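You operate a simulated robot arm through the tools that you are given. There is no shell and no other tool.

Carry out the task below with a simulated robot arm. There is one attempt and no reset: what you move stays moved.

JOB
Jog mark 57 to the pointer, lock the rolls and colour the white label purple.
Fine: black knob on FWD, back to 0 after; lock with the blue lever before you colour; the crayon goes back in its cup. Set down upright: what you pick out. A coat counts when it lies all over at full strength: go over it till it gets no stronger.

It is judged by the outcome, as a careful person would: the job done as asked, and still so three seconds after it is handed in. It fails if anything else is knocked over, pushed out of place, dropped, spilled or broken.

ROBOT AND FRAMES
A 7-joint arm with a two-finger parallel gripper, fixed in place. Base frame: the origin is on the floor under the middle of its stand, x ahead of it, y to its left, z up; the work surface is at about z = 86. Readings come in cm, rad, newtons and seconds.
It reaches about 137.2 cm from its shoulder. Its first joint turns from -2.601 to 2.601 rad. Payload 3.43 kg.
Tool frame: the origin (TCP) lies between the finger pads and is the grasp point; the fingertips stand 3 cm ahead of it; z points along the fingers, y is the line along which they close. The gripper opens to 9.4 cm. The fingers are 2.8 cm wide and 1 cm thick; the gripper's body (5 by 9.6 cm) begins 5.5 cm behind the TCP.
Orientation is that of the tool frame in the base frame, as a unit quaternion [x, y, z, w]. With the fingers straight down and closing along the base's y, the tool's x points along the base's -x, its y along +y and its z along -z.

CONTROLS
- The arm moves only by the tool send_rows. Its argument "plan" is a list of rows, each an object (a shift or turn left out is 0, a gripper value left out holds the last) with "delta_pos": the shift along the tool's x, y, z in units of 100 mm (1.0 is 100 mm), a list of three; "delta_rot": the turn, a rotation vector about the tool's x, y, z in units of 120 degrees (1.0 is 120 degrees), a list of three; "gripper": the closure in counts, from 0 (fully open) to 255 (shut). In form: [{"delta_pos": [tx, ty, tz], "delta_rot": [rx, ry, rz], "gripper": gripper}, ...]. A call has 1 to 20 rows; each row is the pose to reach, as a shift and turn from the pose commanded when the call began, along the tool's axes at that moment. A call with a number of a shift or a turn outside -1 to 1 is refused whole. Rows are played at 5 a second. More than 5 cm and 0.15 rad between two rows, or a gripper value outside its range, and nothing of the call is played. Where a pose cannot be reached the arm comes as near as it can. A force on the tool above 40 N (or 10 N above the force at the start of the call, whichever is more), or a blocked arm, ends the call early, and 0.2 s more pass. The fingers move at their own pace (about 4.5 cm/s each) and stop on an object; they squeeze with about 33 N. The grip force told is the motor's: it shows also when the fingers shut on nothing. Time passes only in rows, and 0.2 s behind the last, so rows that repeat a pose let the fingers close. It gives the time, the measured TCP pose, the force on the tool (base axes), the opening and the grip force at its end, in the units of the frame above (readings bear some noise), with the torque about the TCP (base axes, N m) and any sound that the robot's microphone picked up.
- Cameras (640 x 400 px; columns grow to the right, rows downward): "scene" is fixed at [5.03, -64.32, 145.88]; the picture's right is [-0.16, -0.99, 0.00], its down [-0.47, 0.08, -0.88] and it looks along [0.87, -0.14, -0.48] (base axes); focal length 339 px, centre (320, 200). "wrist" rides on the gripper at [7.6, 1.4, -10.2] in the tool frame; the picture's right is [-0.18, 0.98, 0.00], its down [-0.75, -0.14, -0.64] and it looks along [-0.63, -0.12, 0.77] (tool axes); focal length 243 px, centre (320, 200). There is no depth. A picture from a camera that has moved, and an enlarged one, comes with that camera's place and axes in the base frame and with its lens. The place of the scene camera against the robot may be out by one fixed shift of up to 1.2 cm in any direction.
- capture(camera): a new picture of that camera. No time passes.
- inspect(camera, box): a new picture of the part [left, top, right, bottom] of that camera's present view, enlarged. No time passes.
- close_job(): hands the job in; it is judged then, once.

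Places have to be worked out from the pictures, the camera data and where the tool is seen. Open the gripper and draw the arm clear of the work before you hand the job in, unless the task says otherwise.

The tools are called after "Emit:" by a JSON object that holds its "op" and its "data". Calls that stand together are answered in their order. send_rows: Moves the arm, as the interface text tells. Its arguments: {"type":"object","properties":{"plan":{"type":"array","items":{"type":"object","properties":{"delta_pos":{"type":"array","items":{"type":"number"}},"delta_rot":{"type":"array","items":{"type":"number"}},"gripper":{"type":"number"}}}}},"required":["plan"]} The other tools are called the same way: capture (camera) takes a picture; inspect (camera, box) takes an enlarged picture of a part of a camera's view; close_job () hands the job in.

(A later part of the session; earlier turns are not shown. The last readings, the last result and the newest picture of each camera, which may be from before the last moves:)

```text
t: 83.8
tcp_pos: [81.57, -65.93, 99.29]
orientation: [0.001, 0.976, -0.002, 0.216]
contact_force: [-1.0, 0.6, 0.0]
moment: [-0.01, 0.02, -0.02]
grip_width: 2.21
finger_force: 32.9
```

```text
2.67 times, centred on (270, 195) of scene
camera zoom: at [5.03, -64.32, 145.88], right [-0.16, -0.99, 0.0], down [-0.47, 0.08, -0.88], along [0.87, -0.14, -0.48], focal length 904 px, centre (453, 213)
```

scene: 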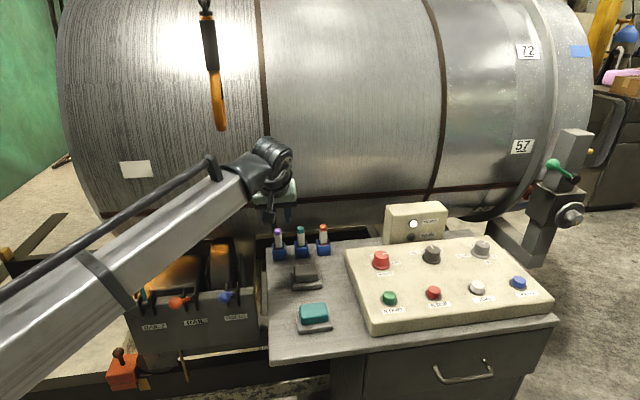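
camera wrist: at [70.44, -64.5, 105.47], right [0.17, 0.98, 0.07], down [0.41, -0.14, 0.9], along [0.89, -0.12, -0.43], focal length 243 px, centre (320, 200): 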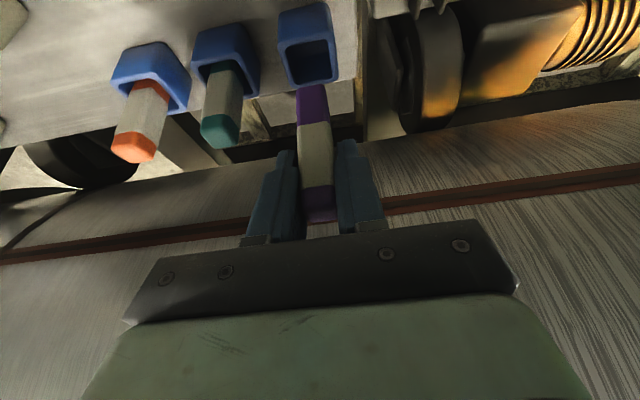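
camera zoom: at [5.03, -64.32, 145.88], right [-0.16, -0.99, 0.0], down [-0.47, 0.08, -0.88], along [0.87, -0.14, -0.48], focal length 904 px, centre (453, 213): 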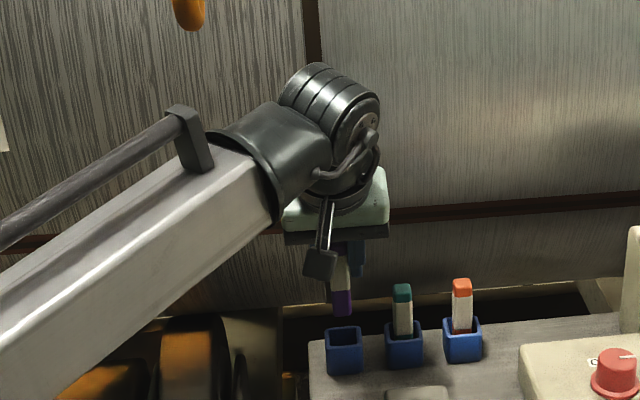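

The crayon is out, its bottom end exposed purple. I zoom to measure the tip's position relative to the gripper.

Emit:
{"op": "inspect", "data": {"camera": "wrist", "box": [250, 0, 390, 240]}}

Emit:
{"op": "inspect", "data": {"camera": "wrist", "box": [270, 0, 350, 100]}}

Emit:
{"op": "inspect", "data": {"camera": "scene", "box": [295, 205, 355, 250]}}

```text
1.67 times, centred on (320, 120) of wrist
camera zoom: at [70.44, -64.5, 105.47], right [0.17, 0.98, 0.07], down [0.41, -0.14, 0.9], along [0.89, -0.12, -0.43], focal length 404 px, centre (320, 333)
```

zoom: 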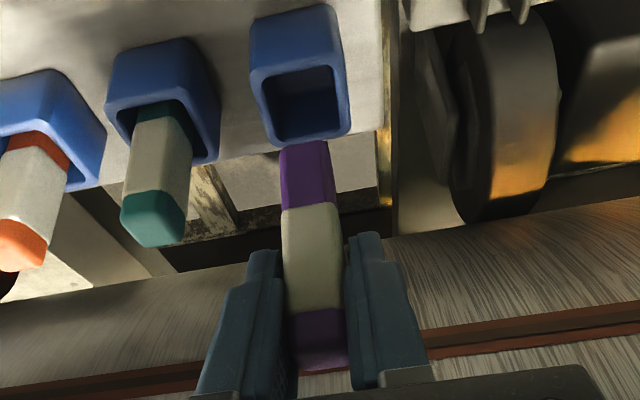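

```text
4.00 times, centred on (310, 50) of wrist
camera zoom: at [70.44, -64.5, 105.47], right [0.17, 0.98, 0.07], down [0.41, -0.14, 0.9], along [0.89, -0.12, -0.43], focal length 970 px, centre (360, 800)
```

zoom: 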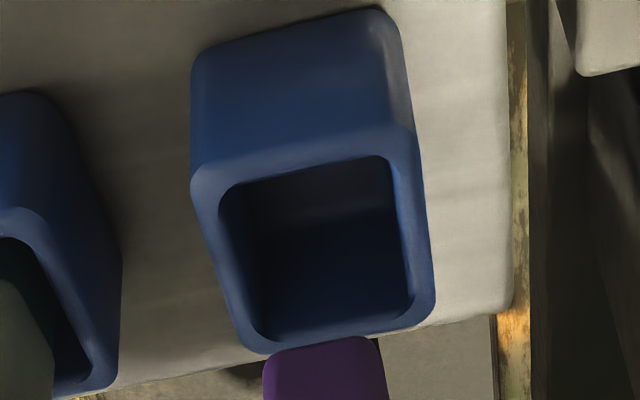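

```text
8.89 times, centred on (325, 228) of scene
camera zoom: at [5.03, -64.32, 145.88], right [-0.16, -0.99, 0.0], down [-0.47, 0.08, -0.88], along [0.87, -0.14, -0.48], focal length 3013 px, centre (276, -44)
```

zoom: 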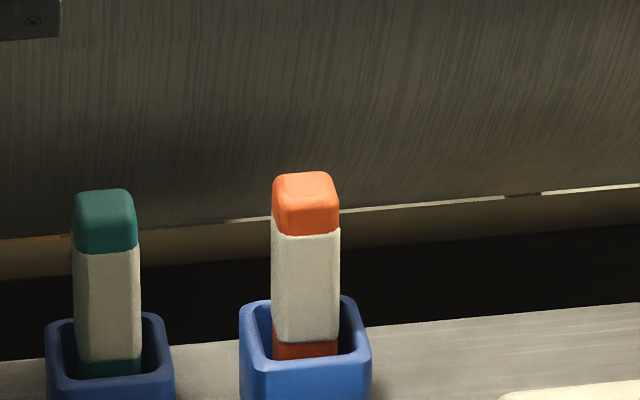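

The tip is about 6.2 cm beyond the TCP along the crayon. I retreat toward the robot, then turn the tool so the crayon points at the drum (+x).

Emit:
{"op": "send_rows", "data": {"plan": [{"delta_pos": [0.21, 0, -0.17]}, {"delta_pos": [0.43, 0, -0.35]}, {"delta_pos": [0.64, 0, -0.52]}]}}

Emit:
{"op": "send_rows", "data": {"plan": [{"delta_pos": [0.25, 0.17, -0.26]}, {"delta_pos": [0.49, 0.33, -0.52]}, {"delta_pos": [0.736, 0.5, -0.786]}]}}

Emit:
{"op": "send_rows", "data": {"plan": [{"delta_pos": [0.008, 0.083, -0.022], "delta_rot": [0, -0.0625, 0]}, {"delta_pos": [0.016, 0.167, -0.044], "delta_rot": [0, -0.125, 0]}, {"delta_pos": [0.024, 0.25, -0.067], "delta_rot": [0, -0.1875, 0]}, {"delta_pos": [0.032, 0.333, -0.089], "delta_rot": [0, -0.25, 0]}, {"delta_pos": [0.04, 0.417, -0.111], "delta_rot": [0, -0.3125, 0]}, {"delta_pos": [0.048, 0.5, -0.133], "delta_rot": [0, -0.375, 0]}, {"delta_pos": [0.056, 0.583, -0.155], "delta_rot": [0, -0.4375, 0]}, {"delta_pos": [0.064, 0.667, -0.177], "delta_rot": [0, -0.5, 0]}, {"delta_pos": [0.072, 0.75, -0.2], "delta_rot": [0, -0.5625, 0]}, {"delta_pos": [0.08, 0.833, -0.222], "delta_rot": [0, -0.625, 0]}, {"delta_pos": [0.088, 0.917, -0.244], "delta_rot": [0, -0.6875, 0]}, {"delta_pos": [0.096, 1.0, -0.266], "delta_rot": [0, -0.75, 0]}]}}

Emit:
{"op": "capture", "data": {"camera": "wrist"}}

Emit:
{"op": "capture", "data": {"camera": "scene"}}

```text
t: 84.6
tcp_pos: [73.47, -65.88, 101.62]
orientation: [0.001, 0.976, -0.001, 0.216]
contact_force: [0.2, 0.6, 0.1]
moment: [0.0, 0.0, -0.01]
grip_width: 2.24
finger_force: 33.2
```

```text
t: 85.4
tcp_pos: [63.68, -60.76, 105.36]
orientation: [0.002, 0.976, -0.002, 0.216]
contact_force: [0.2, -0.3, -0.2]
moment: [0.01, 0.02, 0.01]
grip_width: 2.23
finger_force: 33.0
```

```text
t: 88.0
tcp_pos: [61.62, -50.79, 107.4]
orientation: [0.0, 0.537, -0.002, 0.843]
contact_force: [-0.6, -0.4, 0.6]
moment: [0.03, 0.01, -0.01]
grip_width: 0.0
finger_force: 33.2
```

```text
taken
camera wrist: at [55.6, -49.51, 96.21], right [-0.07, 0.98, 0.16], down [-0.9, -0.14, 0.41], along [0.43, -0.12, 0.9], focal length 243 px, centre (320, 200)
```

wrist: 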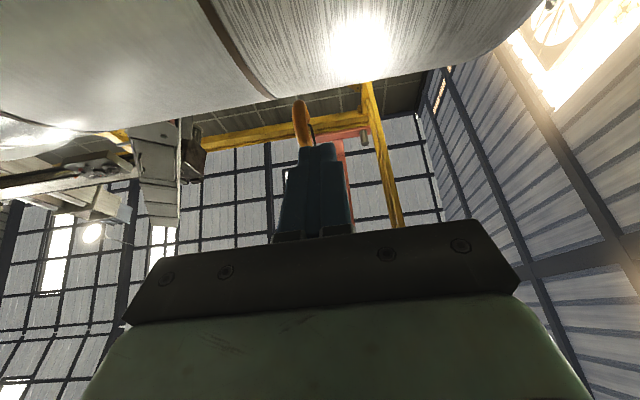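

```text
taken
```

scene: 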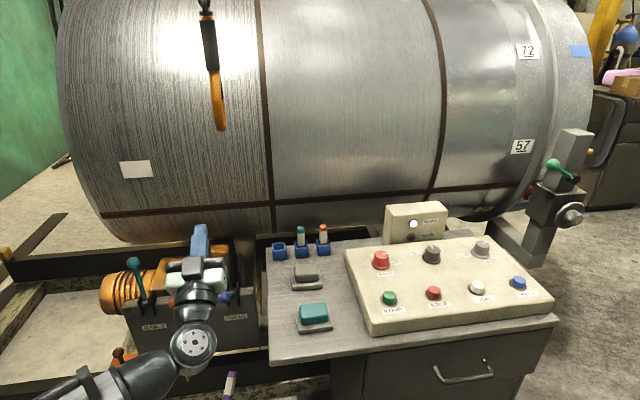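

The grip width reads 0: the crayon slipped out during the turn. I look for where it is.

Emit:
{"op": "inspect", "data": {"camera": "scene", "box": [180, 340, 280, 400]}}

Emit:
{"op": "inspect", "data": {"camera": "scene", "box": [0, 396, 640, 400]}}

Emit:
{"op": "inspect", "data": {"camera": "scene", "box": [100, 396, 420, 400]}}

```text
6.40 times, centred on (230, 370) of scene
camera zoom: at [5.03, -64.32, 145.88], right [-0.16, -0.99, 0.0], down [-0.47, 0.08, -0.88], along [0.87, -0.14, -0.48], focal length 2170 px, centre (896, -888)
```

zoom: 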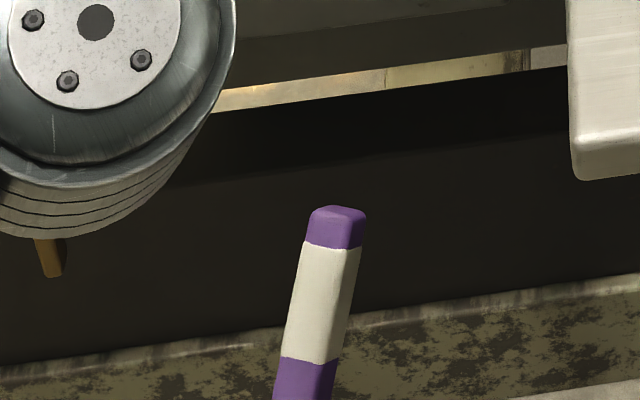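

```text
1.00 times, centred on (320, 398) of scene (not enlarged: the box is as wide or as high as the picture)
camera zoom: at [5.03, -64.32, 145.88], right [-0.16, -0.99, 0.0], down [-0.47, 0.08, -0.88], along [0.87, -0.14, -0.48], focal length 339 px, centre (320, 2)
```

zoom: 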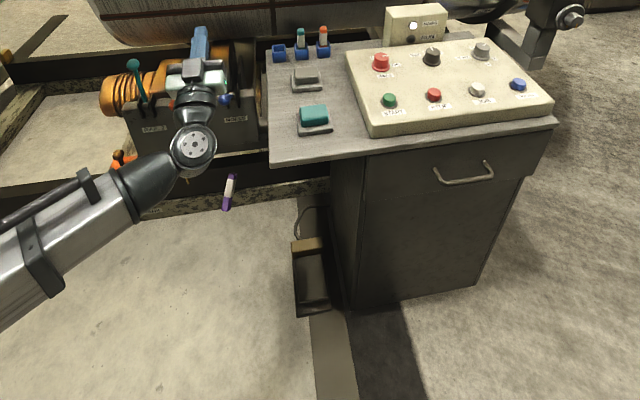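

```text
2.00 times, centred on (260, 398) of scene
camera zoom: at [5.03, -64.32, 145.88], right [-0.16, -0.99, 0.0], down [-0.47, 0.08, -0.88], along [0.87, -0.14, -0.48], focal length 678 px, centre (440, -196)
```

zoom: 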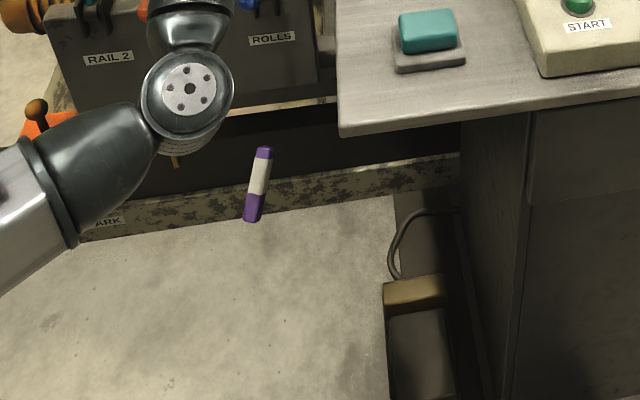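

The crayon is in mid-air below the gripper (about (60,-50,62)), falling with the fingers already shut; it cannot be caught. I let it land while holding still, then see where it lies.

Emit:
{"op": "send_rows", "data": {"plan": [{"delta_pos": [0, 0, 0]}, {"delta_pos": [0, 0, 0]}, {"delta_pos": [0, 0, 0]}, {"delta_pos": [0, 0, 0]}, {"delta_pos": [0, 0, 0]}, {"delta_pos": [0, 0, 0]}, {"delta_pos": [0, 0, 0]}, {"delta_pos": [0, 0, 0]}]}}

Emit:
{"op": "inspect", "data": {"camera": "scene", "box": [0, 396, 640, 400]}}

Emit:
{"op": "inspect", "data": {"camera": "scene", "box": [100, 396, 420, 400]}}

```text
t: 89.8
tcp_pos: [61.67, -50.83, 107.53]
orientation: [0.0, 0.537, -0.003, 0.843]
contact_force: [0.3, -0.4, 0.7]
moment: [-0.01, 0.02, -0.02]
grip_width: 0.0
finger_force: 33.3
```

```text
1.00 times, centred on (320, 398) of scene (not enlarged: the box is as wide or as high as the picture)
camera zoom: at [5.03, -64.32, 145.88], right [-0.16, -0.99, 0.0], down [-0.47, 0.08, -0.88], along [0.87, -0.14, -0.48], focal length 339 px, centre (320, 2)
```

zoom: 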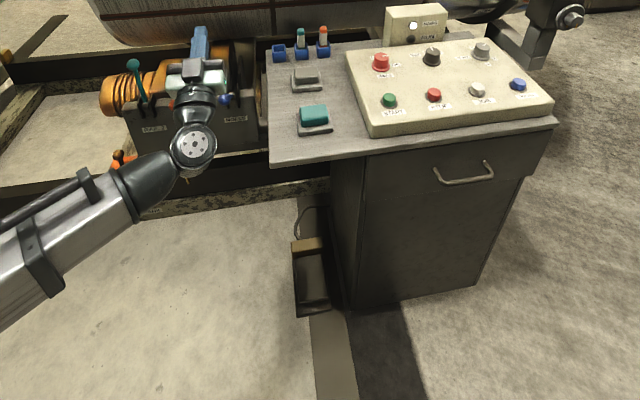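

```text
2.00 times, centred on (260, 398) of scene
camera zoom: at [5.03, -64.32, 145.88], right [-0.16, -0.99, 0.0], down [-0.47, 0.08, -0.88], along [0.87, -0.14, -0.48], focal length 678 px, centre (440, -196)
```

zoom: 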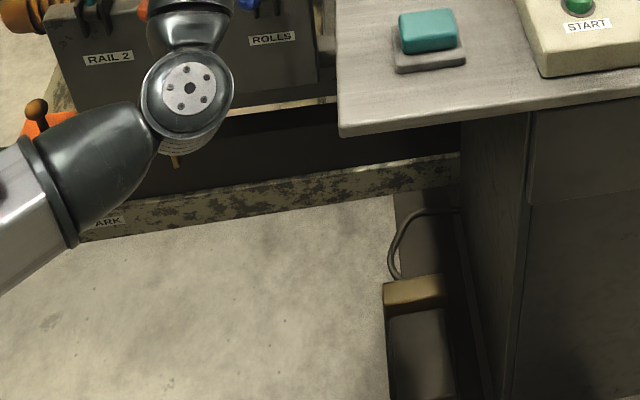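

The crayon isn't visible on the open floor; the arm may hide it. I turn the tool back down and search with the wrist camera.

Emit:
{"op": "send_rows", "data": {"plan": [{"delta_rot": [0, 0.0625, 0]}, {"delta_rot": [0, 0.125, 0]}, {"delta_rot": [0, 0.1875, 0]}, {"delta_rot": [0, 0.25, 0]}, {"delta_rot": [0, 0.3125, 0]}, {"delta_rot": [0, 0.375, 0]}, {"delta_rot": [0, 0.4375, 0]}, {"delta_rot": [0, 0.5, 0]}, {"delta_rot": [0, 0.5625, 0]}, {"delta_rot": [0, 0.625, 0]}, {"delta_rot": [0, 0.6875, 0]}, {"delta_rot": [0, 0.75, 0]}, {"delta_rot": [0, 0.82, 0]}, {"delta_rot": [0, 0.89, 0]}, {"delta_rot": [0, 0.958, 0]}]}}

Emit:
{"op": "capture", "data": {"camera": "wrist"}}

Emit:
{"op": "inspect", "data": {"camera": "wrist", "box": [0, 0, 640, 4]}}

Emit:
{"op": "inspect", "data": {"camera": "scene", "box": [0, 396, 640, 400]}}

```text
t: 93.0
tcp_pos: [61.56, -50.77, 107.37]
orientation: [0.002, 1.0, -0.002, -0.002]
contact_force: [0.0, -0.7, 0.0]
moment: [0.01, 0.02, 0.01]
grip_width: 0.0
finger_force: 32.9
```

```text
taken
camera wrist: at [54.06, -49.41, 117.73], right [0.19, 0.98, 0.0], down [0.76, -0.14, 0.64], along [0.63, -0.12, -0.77], focal length 243 px, centre (320, 200)
```

wrist: 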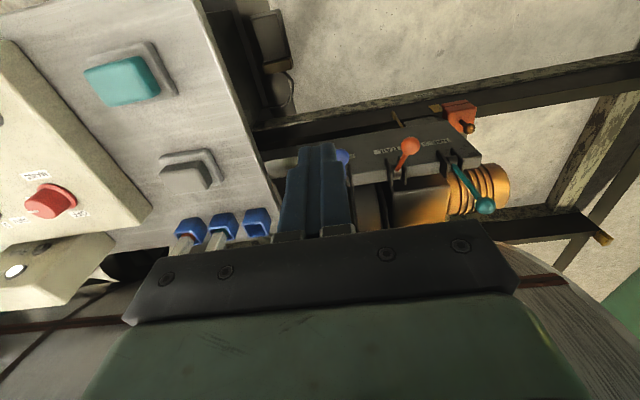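

```text
1.00 times, centred on (320, 2) of wrist (not enlarged: the box is as wide or as high as the picture)
camera zoom: at [54.06, -49.41, 117.73], right [0.19, 0.98, 0.0], down [0.76, -0.14, 0.64], along [0.63, -0.12, -0.77], focal length 243 px, centre (320, 398)
```

zoom: 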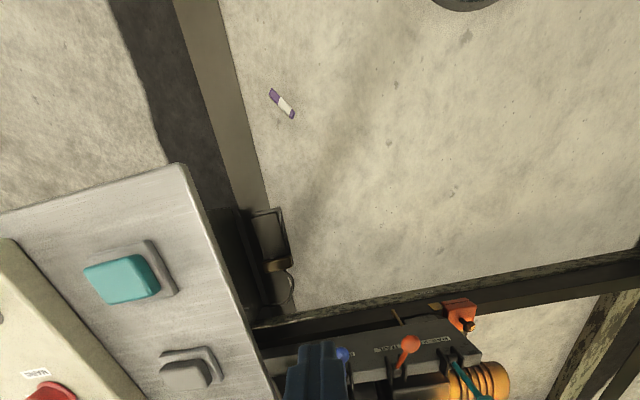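

```text
1.00 times, centred on (320, 398) of scene (not enlarged: the box is as wide or as high as the picture)
camera zoom: at [5.03, -64.32, 145.88], right [-0.16, -0.99, 0.0], down [-0.47, 0.08, -0.88], along [0.87, -0.14, -0.48], focal length 339 px, centre (320, 2)
```

zoom: 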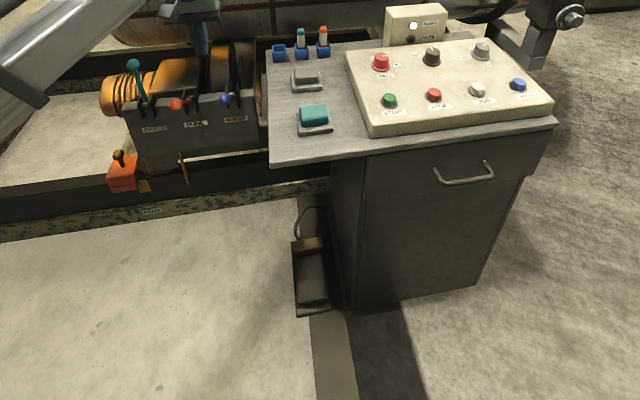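

The crayon lies on the floor near (30,-57). It is reachable, so I'll recover it. I zoom to see its orientation and which end has the longer purple.

Emit:
{"op": "inspect", "data": {"camera": "wrist", "box": [125, 0, 440, 4]}}

```text
2.03 times, centred on (282, 2) of wrist
camera zoom: at [54.06, -49.41, 117.73], right [0.19, 0.98, 0.0], down [0.76, -0.14, 0.64], along [0.63, -0.12, -0.77], focal length 493 px, centre (396, 602)
```

zoom: 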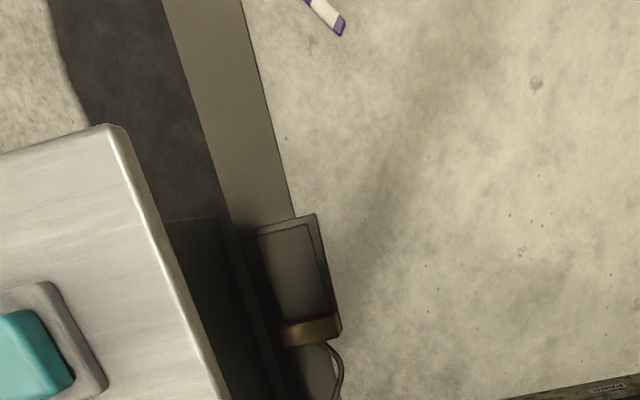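

The long purple end points toward (27,-59.6), the short one toward (33.8,-54.1). I plan to grip it near its middle this time, so it can't swing. I descend toward it in stages.

Emit:
{"op": "send_rows", "data": {"plan": [{"delta_pos": [0.25, 0, 0.25]}, {"delta_pos": [0.5, 0, 0.5]}, {"delta_pos": [0.75, 0, 0.75]}, {"delta_pos": [1.0, 0, 1.0]}]}}

Emit:
{"op": "send_rows", "data": {"plan": [{"delta_pos": [0.25, 0, 0.25]}, {"delta_pos": [0.5, 0, 0.5]}, {"delta_pos": [0.75, 0, 0.75]}, {"delta_pos": [1.0, 0, 1.0]}]}}

Emit:
{"op": "inspect", "data": {"camera": "scene", "box": [0, 396, 640, 400]}}

Emit:
{"op": "inspect", "data": {"camera": "wrist", "box": [0, 0, 640, 4]}}

```text
t: 94.0
tcp_pos: [51.69, -50.56, 97.53]
orientation: [0.001, 1.0, -0.002, 0.0]
contact_force: [0.6, -0.6, -0.4]
moment: [0.03, 0.03, 0.0]
grip_width: 0.0
finger_force: 32.6
```

```text
t: 95.0
tcp_pos: [41.46, -50.74, 87.35]
orientation: [0.001, 1.0, -0.002, -0.001]
contact_force: [0.3, 0.7, 0.4]
moment: [0.04, -0.01, 0.03]
grip_width: 0.03
finger_force: 33.0
```

```text
1.00 times, centred on (320, 398) of scene (not enlarged: the box is as wide or as high as the picture)
camera zoom: at [5.03, -64.32, 145.88], right [-0.16, -0.99, 0.0], down [-0.47, 0.08, -0.88], along [0.87, -0.14, -0.48], focal length 339 px, centre (320, 2)
```

zoom: 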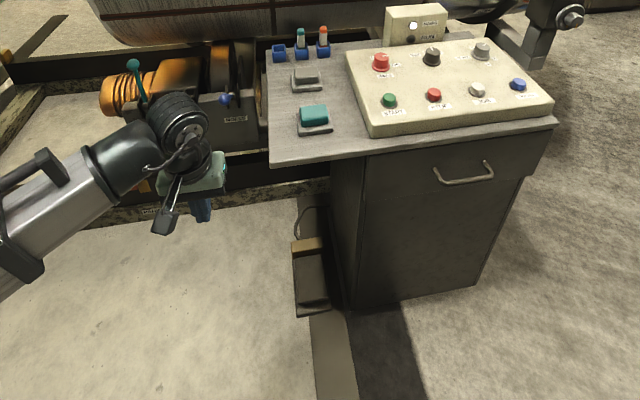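

```text
1.00 times, centred on (320, 2) of wrist (not enlarged: the box is as wide or as high as the picture)
camera zoom: at [33.97, -49.29, 97.74], right [0.19, 0.98, 0.0], down [0.75, -0.14, 0.64], along [0.63, -0.12, -0.77], focal length 243 px, centre (320, 398)
```

zoom: 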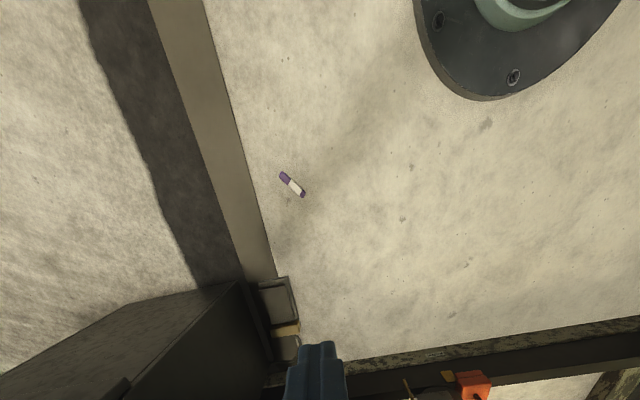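

The crayon is confirmed at (30.2,-57.2). I turn the wrist (yaw -90°, then to -141° with a 20° tilt) so the fingers will close across the crayon, while going down.

Emit:
{"op": "send_rows", "data": {"plan": [{"delta_pos": [0, 0, 0.08], "delta_rot": [0, 0, 0.0682]}, {"delta_pos": [0, 0, 0.16], "delta_rot": [0, 0, 0.1364]}, {"delta_pos": [0, 0, 0.24], "delta_rot": [0, 0, 0.2045]}, {"delta_pos": [0, 0, 0.32], "delta_rot": [0, 0, 0.2727]}, {"delta_pos": [0, 0, 0.4], "delta_rot": [0, 0, 0.3409]}, {"delta_pos": [0, 0, 0.48], "delta_rot": [0, 0, 0.4091]}, {"delta_pos": [0, 0, 0.56], "delta_rot": [0, 0, 0.4773]}, {"delta_pos": [0, 0, 0.64], "delta_rot": [0, 0, 0.5455]}, {"delta_pos": [0, 0, 0.72], "delta_rot": [0, 0, 0.6136]}, {"delta_pos": [0, 0, 0.8], "delta_rot": [0, 0, 0.6818]}, {"delta_pos": [0, 0, 0.87], "delta_rot": [0, 0, 0.75]}]}}

Emit:
{"op": "send_rows", "data": {"plan": [{"delta_pos": [-0.06, -0.13, 0.14], "delta_rot": [0.0106, -0.0222, 0.0601]}, {"delta_pos": [-0.12, -0.27, 0.28], "delta_rot": [0.0212, -0.0444, 0.1201]}, {"delta_pos": [-0.18, -0.4, 0.43], "delta_rot": [0.0318, -0.0666, 0.1802]}, {"delta_pos": [-0.24, -0.54, 0.57], "delta_rot": [0.0424, -0.0889, 0.2402]}, {"delta_pos": [-0.31, -0.68, 0.71], "delta_rot": [0.053, -0.1111, 0.3003]}, {"delta_pos": [-0.37, -0.81, 0.86], "delta_rot": [0.0636, -0.1333, 0.3603]}, {"delta_pos": [-0.43, -0.95, 1.0], "delta_rot": [0.0742, -0.1555, 0.4204]}]}}

Emit:
{"op": "capture", "data": {"camera": "wrist"}}

Emit:
{"op": "inspect", "data": {"camera": "scene", "box": [0, 396, 640, 400]}}

```text
t: 97.4
tcp_pos: [41.57, -50.76, 78.67]
orientation: [0.709, 0.705, -0.001, 0.0]
contact_force: [0.1, -0.5, 0.4]
moment: [0.02, 0.0, 0.01]
grip_width: 0.02
finger_force: 33.0
```

```text
t: 99.0
tcp_pos: [32.04, -55.2, 68.53]
orientation: [0.929, 0.326, -0.165, 0.059]
contact_force: [0.8, 0.0, 0.1]
moment: [0.02, -0.03, -0.02]
grip_width: 0.02
finger_force: 32.6
```

```text
taken
camera wrist: at [41.28, -49.7, 75.67], right [0.48, -0.87, 0.07], down [-0.47, -0.19, 0.86], along [-0.74, -0.44, -0.5], focal length 243 px, centre (320, 200)
```

wrist: 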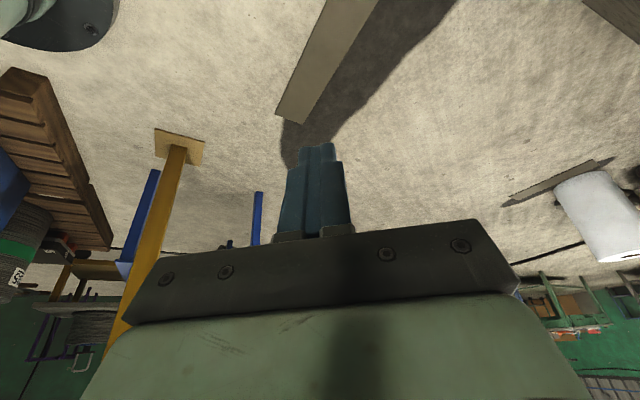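

```text
1.00 times, centred on (320, 398) of scene (not enlarged: the box is as wide or as high as the picture)
camera zoom: at [5.03, -64.32, 145.88], right [-0.16, -0.99, 0.0], down [-0.47, 0.08, -0.88], along [0.87, -0.14, -0.48], focal length 339 px, centre (320, 2)
```

zoom: 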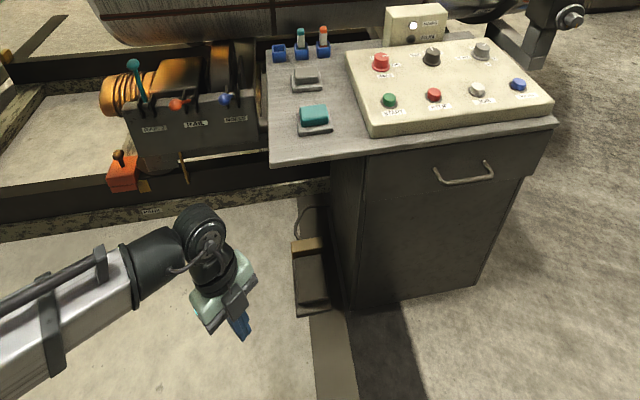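

Orientation reached without trouble. I descend vertically in 10 cm steps, with the fingers opened to about 5 cm.

Emit:
{"op": "send_rows", "data": {"plan": [{"delta_pos": [0.086, 0, 0.235], "gripper": 115}, {"delta_pos": [0.171, 0, 0.47], "gripper": 115}, {"delta_pos": [0.257, 0, 0.705], "gripper": 115}, {"delta_pos": [0.342, 0, 0.94], "gripper": 115}]}}

Emit:
{"op": "send_rows", "data": {"plan": [{"delta_pos": [0.086, 0, 0.235]}, {"delta_pos": [0.171, 0, 0.47]}, {"delta_pos": [0.257, 0, 0.705]}, {"delta_pos": [0.342, 0, 0.94]}]}}

Emit:
{"op": "send_rows", "data": {"plan": [{"delta_pos": [0.086, 0, 0.235]}, {"delta_pos": [0.171, 0, 0.47]}, {"delta_pos": [0.257, 0, 0.705]}, {"delta_pos": [0.342, 0, 0.94]}]}}

Emit:
{"op": "send_rows", "data": {"plan": [{"delta_pos": [0.086, 0, 0.235]}, {"delta_pos": [0.171, 0, 0.47]}, {"delta_pos": [0.257, 0, 0.705]}, {"delta_pos": [0.342, 0, 0.94]}]}}

Emit:
{"op": "capture", "data": {"camera": "wrist"}}

Emit:
{"op": "inspect", "data": {"camera": "wrist", "box": [0, 0, 640, 4]}}

Emit:
{"op": "inspect", "data": {"camera": "scene", "box": [0, 396, 640, 400]}}

```text
t: 100.0
tcp_pos: [31.93, -55.22, 58.65]
orientation: [0.928, 0.327, -0.166, 0.059]
contact_force: [-0.6, -0.2, 0.6]
moment: [-0.02, 0.0, 0.01]
grip_width: 5.16
finger_force: 0.1
```

```text
t: 101.0
tcp_pos: [32.24, -55.37, 48.71]
orientation: [0.929, 0.328, -0.165, 0.059]
contact_force: [-0.5, 0.1, -1.0]
moment: [0.01, -0.02, 0.01]
grip_width: 5.2
finger_force: 0.1
```

```text
t: 102.0
tcp_pos: [32.12, -55.25, 38.43]
orientation: [0.928, 0.327, -0.165, 0.059]
contact_force: [1.0, 0.2, -0.1]
moment: [0.01, -0.03, -0.01]
grip_width: 5.15
finger_force: 0.0
```

```text
t: 103.0
tcp_pos: [31.96, -55.39, 28.54]
orientation: [0.928, 0.327, -0.166, 0.059]
contact_force: [-0.2, 0.2, 0.1]
moment: [0.03, 0.01, 0.02]
grip_width: 5.19
finger_force: 0.2
```

```text
taken
camera wrist: at [41.21, -49.84, 35.59], right [0.48, -0.87, 0.07], down [-0.47, -0.19, 0.86], along [-0.74, -0.45, -0.5], focal length 243 px, centre (320, 200)
```

wrist: 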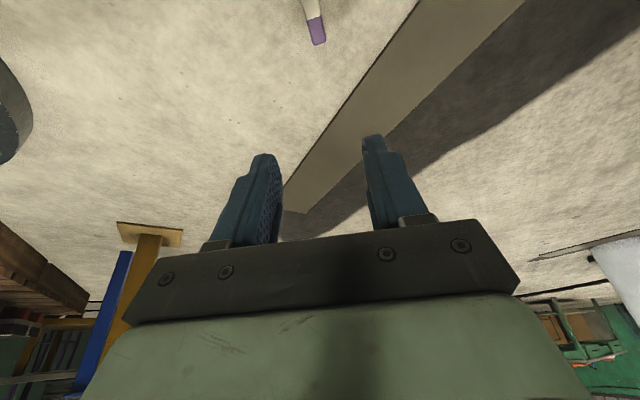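

```text
1.00 times, centred on (320, 2) of wrist (not enlarged: the box is as wide or as high as the picture)
camera zoom: at [41.21, -49.84, 35.59], right [0.48, -0.87, 0.07], down [-0.47, -0.19, 0.86], along [-0.74, -0.45, -0.5], focal length 243 px, centre (320, 398)
```

zoom: 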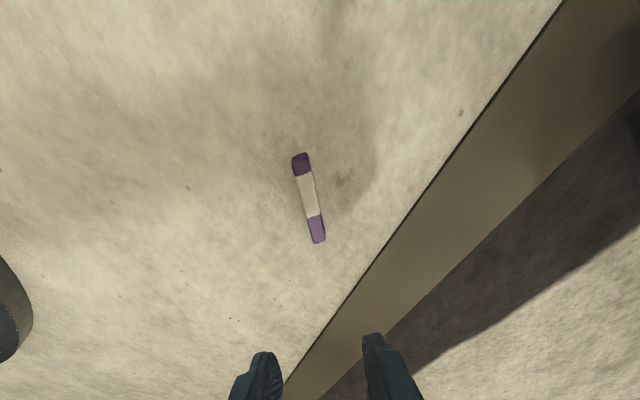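

```text
1.00 times, centred on (320, 398) of scene (not enlarged: the box is as wide or as high as the picture)
camera zoom: at [5.03, -64.32, 145.88], right [-0.16, -0.99, 0.0], down [-0.47, 0.08, -0.88], along [0.87, -0.14, -0.48], focal length 339 px, centre (320, 2)
```

zoom: 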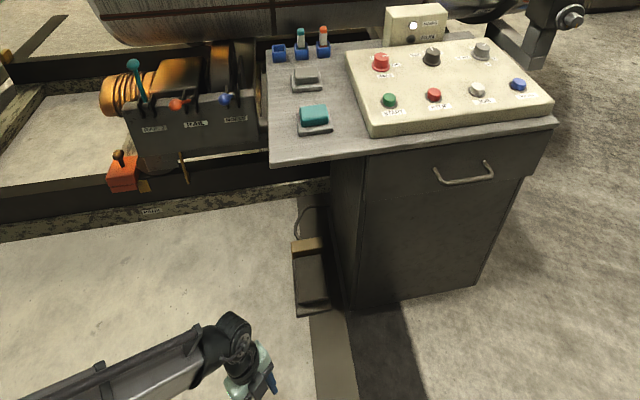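

The crayon's centre is at (30.2,-57.1), axis along azimuth 40°, long purple end at (26.9,-60). I reduce the tilt to 10° and come down over it.

Emit:
{"op": "send_rows", "data": {"plan": [{"delta_pos": [0.053, 0.005, 0.24], "delta_rot": [-0.0013, 0.0278, -0.0037]}, {"delta_pos": [0.107, 0.01, 0.48], "delta_rot": [-0.0027, 0.0555, -0.0073]}, {"delta_pos": [0.16, 0.015, 0.715], "delta_rot": [-0.004, 0.0833, -0.011]}, {"delta_pos": [0.16, 0.015, 0.715], "delta_rot": [-0.004, 0.0833, -0.011]}]}}

Emit:
{"op": "capture", "data": {"camera": "wrist"}}

Emit:
{"op": "inspect", "data": {"camera": "wrist", "box": [160, 0, 480, 100]}}

```text
t: 104.0
tcp_pos: [31.47, -56.16, 21.32]
orientation: [0.935, 0.343, -0.082, 0.032]
contact_force: [-0.3, -0.5, -0.2]
moment: [0.01, 0.0, 0.01]
grip_width: 5.18
finger_force: 0.1
```

```text
taken
camera wrist: at [39.4, -51.23, 30.04], right [0.5, -0.87, 0.04], down [-0.57, -0.3, 0.76], along [-0.65, -0.4, -0.64], focal length 243 px, centre (320, 200)
```

wrist: 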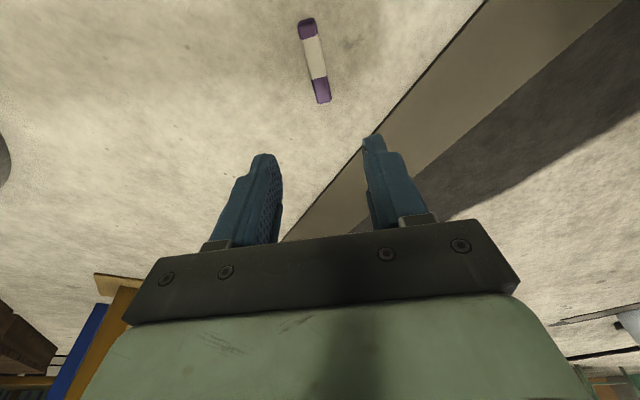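

```text
2.00 times, centred on (320, 50) of wrist
camera zoom: at [39.4, -51.23, 30.04], right [0.5, -0.87, 0.04], down [-0.57, -0.3, 0.76], along [-0.65, -0.4, -0.64], focal length 485 px, centre (320, 500)
```

zoom: 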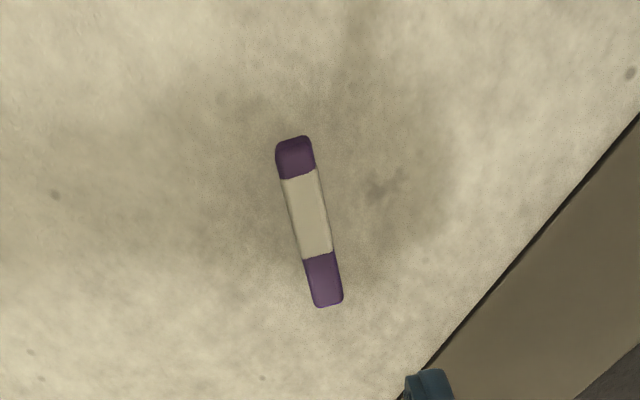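

Crayon centre refined to (30.4,-57.1), fingers well aligned. I descend half of the remaining height and check.

Emit:
{"op": "send_rows", "data": {"plan": [{"delta_pos": [0.04, 0, 0.33]}, {"delta_pos": [0.08, 0, 0.66]}, {"delta_pos": [0.124, -0.002, 0.98]}, {"delta_pos": [0.124, -0.002, 0.98]}]}}

Emit:
{"op": "capture", "data": {"camera": "wrist"}}

```text
t: 105.0
tcp_pos: [31.04, -56.47, 11.49]
orientation: [0.935, 0.343, -0.083, 0.032]
contact_force: [0.4, 0.0, -0.6]
moment: [-0.01, 0.0, 0.0]
grip_width: 5.16
finger_force: 0.0
```

```text
taken
camera wrist: at [39.04, -51.67, 20.27], right [0.5, -0.87, 0.04], down [-0.57, -0.3, 0.76], along [-0.65, -0.4, -0.64], focal length 243 px, centre (320, 200)
```

wrist: 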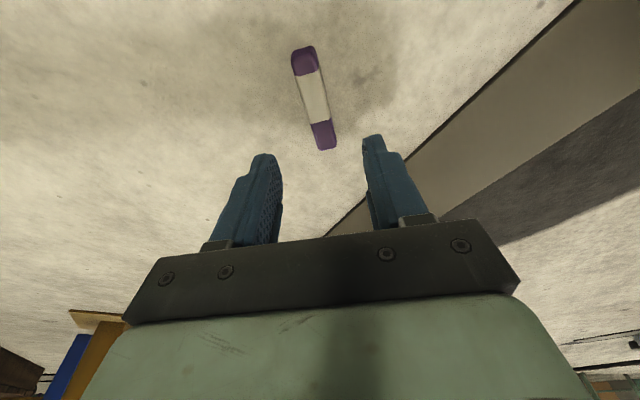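

Well aligned. I lower to just above the floor, then make the last few millimetres gently.

Emit:
{"op": "send_rows", "data": {"plan": [{"delta_pos": [0.04, 0.001, 0.3]}, {"delta_pos": [0.08, 0.002, 0.6]}, {"delta_pos": [0.096, 0.002, 0.72]}, {"delta_pos": [0.105, 0.002, 0.77]}, {"delta_pos": [0.105, 0.002, 0.77]}]}}

Emit:
{"op": "capture", "data": {"camera": "wrist"}}

```text
t: 106.2
tcp_pos: [30.79, -56.57, 3.71]
orientation: [0.935, 0.343, -0.083, 0.032]
contact_force: [-0.7, 0.1, -0.5]
moment: [-0.03, -0.02, 0.02]
grip_width: 5.16
finger_force: 0.0
```

```text
taken
camera wrist: at [38.9, -51.69, 12.57], right [0.5, -0.87, 0.04], down [-0.57, -0.3, 0.76], along [-0.65, -0.4, -0.64], focal length 243 px, centre (320, 200)
```

wrist: 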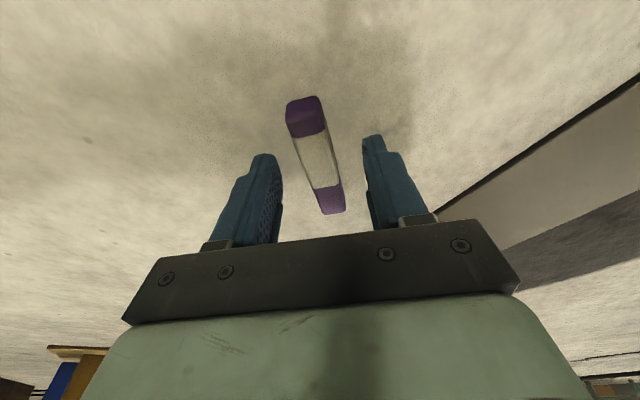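

The crayon lies between the fingers at its middle. I lower 2 mm more and close.

Emit:
{"op": "send_rows", "data": {"plan": [{"delta_pos": [0.003, 0, 0.02], "gripper": 115}, {"delta_pos": [0.003, 0, 0.02], "gripper": 150}, {"delta_pos": [0.003, 0, 0.02], "gripper": 180}, {"delta_pos": [0.003, 0, 0.02], "gripper": 220}, {"delta_pos": [0.003, 0, 0.02], "gripper": 255}, {"delta_pos": [0.003, 0, 0.02], "gripper": 255}, {"delta_pos": [0.003, 0, 0.02], "gripper": 255}]}}

Emit:
{"op": "capture", "data": {"camera": "wrist"}}

```text
t: 107.8
tcp_pos: [30.92, -56.5, 3.65]
orientation: [0.935, 0.342, -0.083, 0.032]
contact_force: [-0.1, -0.5, 0.4]
moment: [0.0, 0.03, 0.01]
grip_width: 1.75
finger_force: 33.2
```

```text
taken
camera wrist: at [38.9, -51.65, 12.41], right [0.5, -0.87, 0.04], down [-0.57, -0.3, 0.76], along [-0.65, -0.4, -0.64], focal length 243 px, centre (320, 200)
```

wrist: 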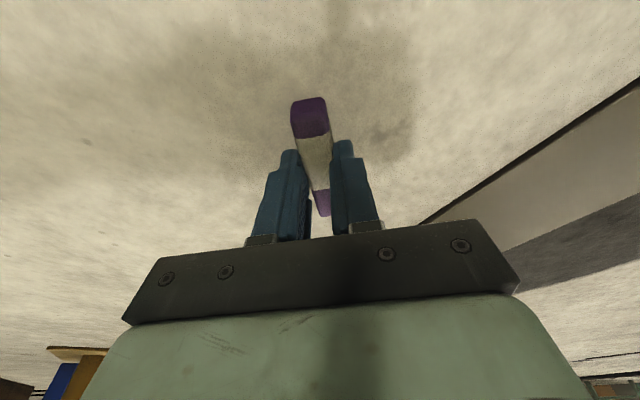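

Closed at 1.75 cm. I lift a few centimetres and check that it is held.

Emit:
{"op": "send_rows", "data": {"plan": [{"delta_pos": [-0.009, 0, -0.049]}, {"delta_pos": [-0.017, 0, -0.0985]}, {"delta_pos": [-0.035, 0, -0.197]}, {"delta_pos": [-0.069, 0, -0.394]}, {"delta_pos": [-0.104, 0, -0.591]}, {"delta_pos": [-0.104, 0, -0.591]}]}}

Emit:
{"op": "capture", "data": {"camera": "wrist"}}

Emit:
{"op": "inspect", "data": {"camera": "wrist", "box": [240, 60, 400, 240]}}

```text
t: 109.2
tcp_pos: [30.72, -56.4, 9.41]
orientation: [0.935, 0.343, -0.083, 0.032]
contact_force: [0.4, -0.7, 0.1]
moment: [-0.01, 0.02, -0.01]
grip_width: 1.78
finger_force: 33.1
```

```text
taken
camera wrist: at [38.84, -51.55, 18.32], right [0.5, -0.87, 0.04], down [-0.57, -0.3, 0.76], along [-0.65, -0.4, -0.64], focal length 243 px, centre (320, 200)
```

wrist: 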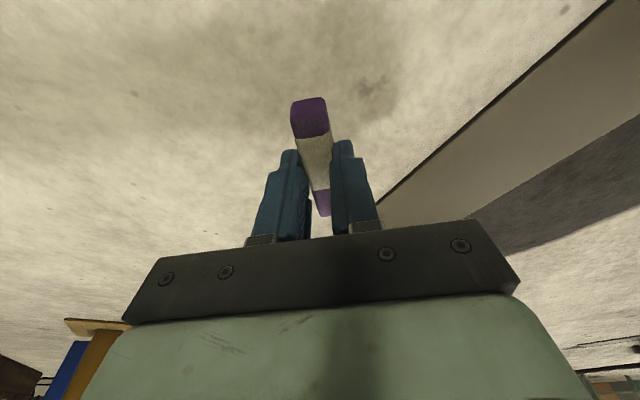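

```text
2.22 times, centred on (320, 150) of wrist
camera zoom: at [38.84, -51.55, 18.32], right [0.5, -0.87, 0.04], down [-0.57, -0.3, 0.76], along [-0.65, -0.4, -0.64], focal length 539 px, centre (320, 311)
```

zoom: 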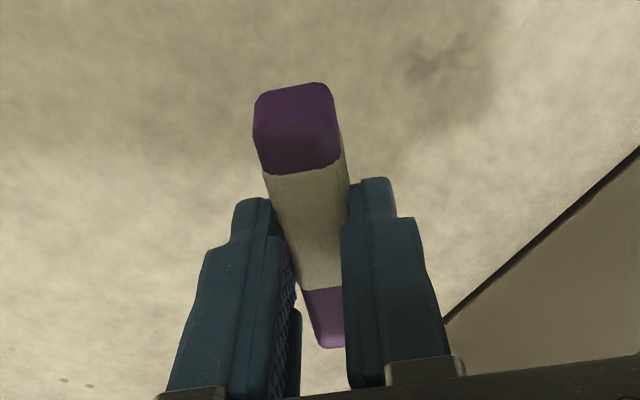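

It is held at its middle, level. I raise it in steps, checking the grip width each time.

Emit:
{"op": "send_rows", "data": {"plan": [{"delta_pos": [-0.035, 0, -0.197]}, {"delta_pos": [-0.07, 0, -0.394]}, {"delta_pos": [-0.104, 0, -0.591]}, {"delta_pos": [-0.139, 0, -0.788]}, {"delta_pos": [-0.174, 0, -0.985]}]}}

Emit:
{"op": "send_rows", "data": {"plan": [{"delta_pos": [-0.035, 0, -0.197]}, {"delta_pos": [-0.07, 0, -0.394]}, {"delta_pos": [-0.104, 0, -0.591]}, {"delta_pos": [-0.139, 0, -0.788]}, {"delta_pos": [-0.174, 0, -0.985]}]}}

Emit:
{"op": "send_rows", "data": {"plan": [{"delta_pos": [-0.035, 0, -0.197]}, {"delta_pos": [-0.07, 0, -0.394]}, {"delta_pos": [-0.104, 0, -0.591]}, {"delta_pos": [-0.139, 0, -0.788]}, {"delta_pos": [-0.174, 0, -0.985]}]}}

Emit:
{"op": "inspect", "data": {"camera": "wrist", "box": [240, 60, 400, 240]}}

```text
t: 110.4
tcp_pos: [30.73, -56.4, 19.72]
orientation: [0.935, 0.343, -0.083, 0.032]
contact_force: [-0.3, -0.8, -0.6]
moment: [-0.02, 0.01, -0.01]
grip_width: 1.77
finger_force: 32.4
```

```text
t: 111.6
tcp_pos: [30.83, -56.38, 29.57]
orientation: [0.935, 0.343, -0.083, 0.033]
contact_force: [-0.1, 0.7, 0.1]
moment: [0.02, -0.03, 0.0]
grip_width: 1.8
finger_force: 32.9
```

```text
t: 112.8
tcp_pos: [30.77, -56.37, 39.64]
orientation: [0.935, 0.343, -0.082, 0.032]
contact_force: [0.0, 0.0, 0.4]
moment: [-0.03, -0.01, 0.0]
grip_width: 1.77
finger_force: 32.4
```

```text
2.22 times, centred on (320, 150) of wrist
camera zoom: at [38.79, -51.49, 48.42], right [0.5, -0.87, 0.04], down [-0.57, -0.3, 0.76], along [-0.65, -0.4, -0.64], focal length 539 px, centre (320, 311)
```

zoom: 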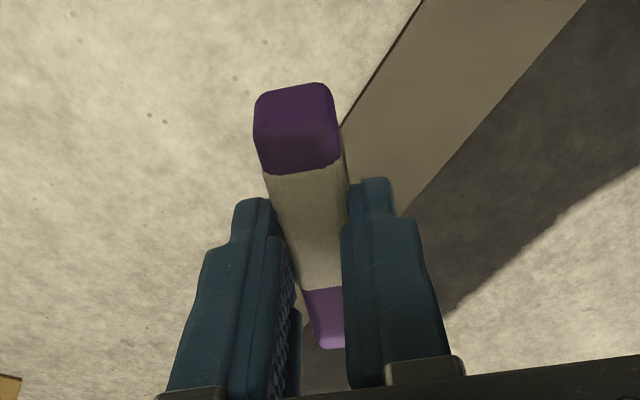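

No slip at all. I continue to raise.

Emit:
{"op": "send_rows", "data": {"plan": [{"delta_pos": [-0.035, 0, -0.197]}, {"delta_pos": [-0.07, 0, -0.394]}, {"delta_pos": [-0.104, 0, -0.591]}, {"delta_pos": [-0.139, 0, -0.788]}, {"delta_pos": [-0.174, 0, -0.985]}]}}

Emit:
{"op": "send_rows", "data": {"plan": [{"delta_pos": [-0.035, 0, -0.197]}, {"delta_pos": [-0.07, 0, -0.394]}, {"delta_pos": [-0.104, 0, -0.591]}, {"delta_pos": [-0.139, 0, -0.788]}, {"delta_pos": [-0.174, 0, -0.985]}]}}

Emit:
{"op": "send_rows", "data": {"plan": [{"delta_pos": [-0.035, 0, -0.197]}, {"delta_pos": [-0.07, 0, -0.394]}, {"delta_pos": [-0.104, 0, -0.591]}, {"delta_pos": [-0.139, 0, -0.788]}, {"delta_pos": [-0.174, 0, -0.985]}]}}

Emit:
{"op": "send_rows", "data": {"plan": [{"delta_pos": [-0.035, 0, -0.197]}, {"delta_pos": [-0.07, 0, -0.394]}, {"delta_pos": [-0.104, 0, -0.591]}, {"delta_pos": [-0.139, 0, -0.788]}, {"delta_pos": [-0.174, 0, -0.985]}]}}

Emit:
{"op": "inspect", "data": {"camera": "wrist", "box": [240, 60, 400, 240]}}

```text
t: 114.0
tcp_pos: [30.8, -56.3, 49.7]
orientation: [0.935, 0.343, -0.083, 0.032]
contact_force: [0.6, -0.6, -0.3]
moment: [0.01, 0.01, 0.0]
grip_width: 1.75
finger_force: 32.4
```

```text
t: 115.2
tcp_pos: [30.92, -56.39, 59.66]
orientation: [0.935, 0.342, -0.082, 0.032]
contact_force: [0.3, -0.7, 0.0]
moment: [0.01, -0.04, -0.05]
grip_width: 1.79
finger_force: 33.1
```

```text
t: 116.4
tcp_pos: [30.85, -56.23, 69.7]
orientation: [0.935, 0.342, -0.082, 0.032]
contact_force: [0.0, 0.0, 0.9]
moment: [0.02, 0.01, 0.0]
grip_width: 1.8
finger_force: 32.8
```

```text
t: 117.6
tcp_pos: [30.82, -56.1, 79.58]
orientation: [0.935, 0.342, -0.083, 0.033]
contact_force: [0.1, 0.2, -0.1]
moment: [0.01, -0.03, 0.01]
grip_width: 1.76
finger_force: 33.2
```

```text
2.22 times, centred on (320, 150) of wrist
camera zoom: at [38.85, -51.28, 88.43], right [0.5, -0.87, 0.04], down [-0.57, -0.3, 0.76], along [-0.65, -0.4, -0.64], focal length 539 px, centre (320, 311)
```

zoom: 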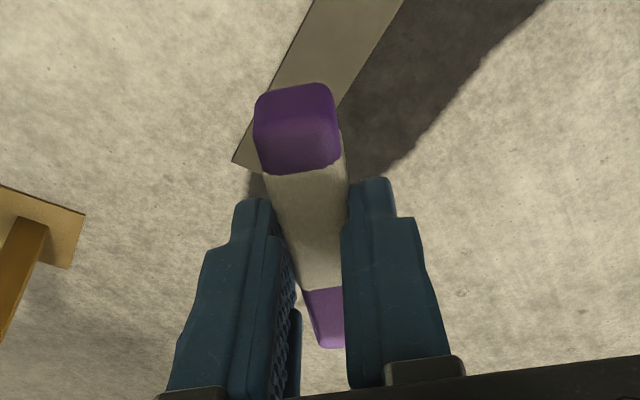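

Still stable. Now I yaw the tool slowly by 140° in two calls so the crayon's long end will face +x.

Emit:
{"op": "send_rows", "data": {"plan": [{"delta_rot": [-0.0101, 0, -0.0575]}, {"delta_rot": [-0.0203, 0, -0.1149]}, {"delta_rot": [-0.0304, 0, -0.1724]}, {"delta_rot": [-0.0405, 0, -0.2298]}, {"delta_rot": [-0.0507, 0, -0.2873]}, {"delta_rot": [-0.0608, 0, -0.3447]}, {"delta_rot": [-0.0709, 0, -0.4022]}, {"delta_rot": [-0.081, 0, -0.4596]}, {"delta_rot": [-0.0912, 0, -0.5171]}, {"delta_rot": [-0.1013, 0, -0.5745]}]}}

Emit:
{"op": "send_rows", "data": {"plan": [{"delta_rot": [-0.0101, 0, -0.0575]}, {"delta_rot": [-0.0203, 0, -0.1149]}, {"delta_rot": [-0.0304, 0, -0.1724]}, {"delta_rot": [-0.0405, 0, -0.2298]}, {"delta_rot": [-0.0507, 0, -0.2873]}, {"delta_rot": [-0.0608, 0, -0.3447]}, {"delta_rot": [-0.0709, 0, -0.4022]}, {"delta_rot": [-0.081, 0, -0.4596]}, {"delta_rot": [-0.0912, 0, -0.5171]}, {"delta_rot": [-0.1009, 0, -0.5721]}]}}

Emit:
{"op": "inspect", "data": {"camera": "wrist", "box": [240, 60, 400, 240]}}

```text
t: 119.8
tcp_pos: [30.74, -56.25, 79.5]
orientation: [0.569, 0.817, -0.052, 0.073]
contact_force: [0.0, 0.1, -0.1]
moment: [-0.02, -0.04, 0.01]
grip_width: 1.75
finger_force: 33.4
```

```text
t: 122.0
tcp_pos: [30.9, -56.14, 79.6]
orientation: [-0.001, 0.996, -0.002, 0.087]
contact_force: [0.0, -0.7, -0.6]
moment: [-0.01, -0.01, 0.01]
grip_width: 1.74
finger_force: 32.9
```

```text
2.22 times, centred on (320, 150) of wrist
camera zoom: at [21.55, -54.87, 88.42], right [0.18, 0.98, 0.03], down [0.63, -0.14, 0.76], along [0.76, -0.12, -0.64], focal length 539 px, centre (320, 311)
```

zoom: 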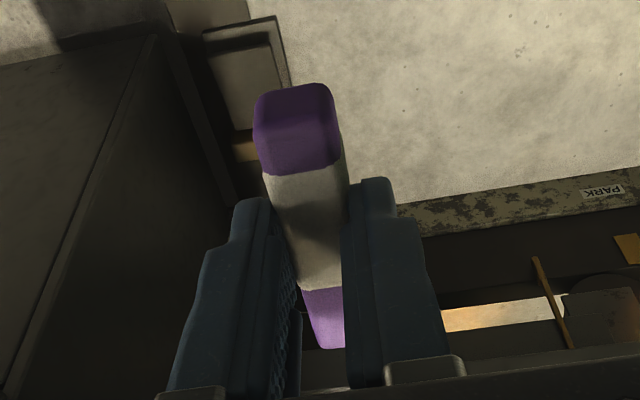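

Everything holds. I now carry the crayon up and over toward the label, keeping it level and slow.

Emit:
{"op": "send_rows", "data": {"plan": [{"delta_pos": [-0.035, 0.18, -0.197]}, {"delta_pos": [-0.07, 0.36, -0.394]}, {"delta_pos": [-0.104, 0.54, -0.591]}, {"delta_pos": [-0.139, 0.72, -0.788]}, {"delta_pos": [-0.174, 0.9, -0.985]}]}}

Emit:
{"op": "send_rows", "data": {"plan": [{"delta_pos": [-0.035, 0.18, -0.197]}, {"delta_pos": [-0.07, 0.36, -0.394]}, {"delta_pos": [-0.104, 0.54, -0.591]}, {"delta_pos": [-0.139, 0.72, -0.788]}, {"delta_pos": [-0.174, 0.9, -0.985]}]}}

Emit:
{"op": "send_rows", "data": {"plan": [{"delta_pos": [-0.035, 0.18, -0.197]}, {"delta_pos": [-0.07, 0.36, -0.394]}, {"delta_pos": [-0.104, 0.54, -0.591]}, {"delta_pos": [-0.139, 0.72, -0.788]}, {"delta_pos": [-0.174, 0.9, -0.985]}]}}

Emit:
{"op": "capture", "data": {"camera": "wrist"}}

Emit:
{"op": "capture", "data": {"camera": "scene"}}

```text
t: 123.2
tcp_pos: [30.65, -47.14, 89.62]
orientation: [0.0, 0.996, -0.002, 0.087]
contact_force: [-0.2, -1.0, -0.4]
moment: [0.0, 0.02, -0.02]
grip_width: 1.8
finger_force: 33.2
```

```text
t: 124.4
tcp_pos: [31.94, -40.3, 100.63]
orientation: [0.001, 0.996, -0.002, 0.087]
contact_force: [0.0, 0.8, -1.1]
moment: [0.01, 0.04, -0.01]
grip_width: 1.75
finger_force: 33.4
out of reach, approached as far as the arm can: row 3, 4, 5
```

```text
t: 125.6
tcp_pos: [33.96, -35.48, 107.42]
orientation: [0.0, 0.996, -0.004, 0.088]
contact_force: [0.0, 0.2, 0.2]
moment: [0.01, 0.02, 0.0]
grip_width: 1.77
finger_force: 33.0
out of reach, approached as far as the arm can: row 1, 2, 3, 4, 5
```

```text
taken
camera wrist: at [24.69, -34.0, 116.09], right [0.18, 0.98, 0.02], down [0.63, -0.14, 0.77], along [0.76, -0.12, -0.64], focal length 243 px, centre (320, 200)
```

wrist: 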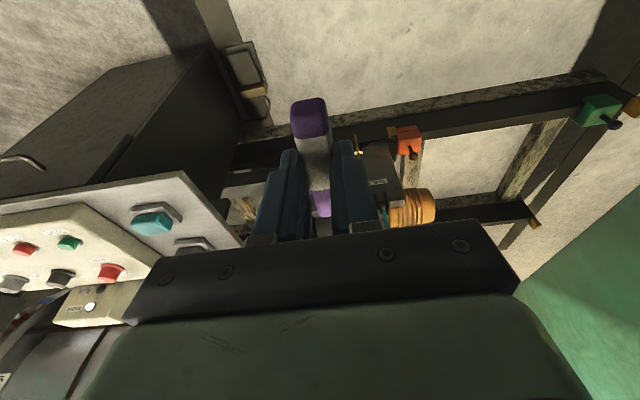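

```text
taken
```

scene: 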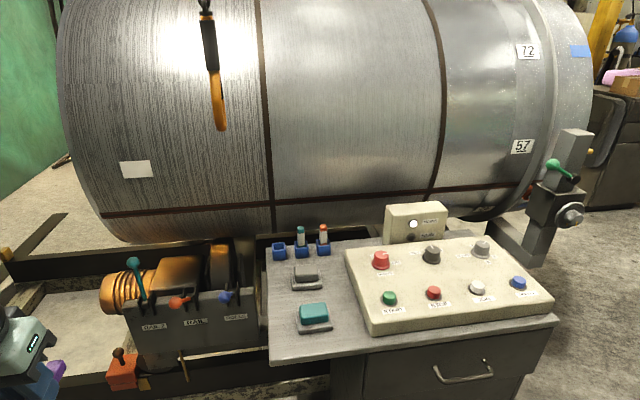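

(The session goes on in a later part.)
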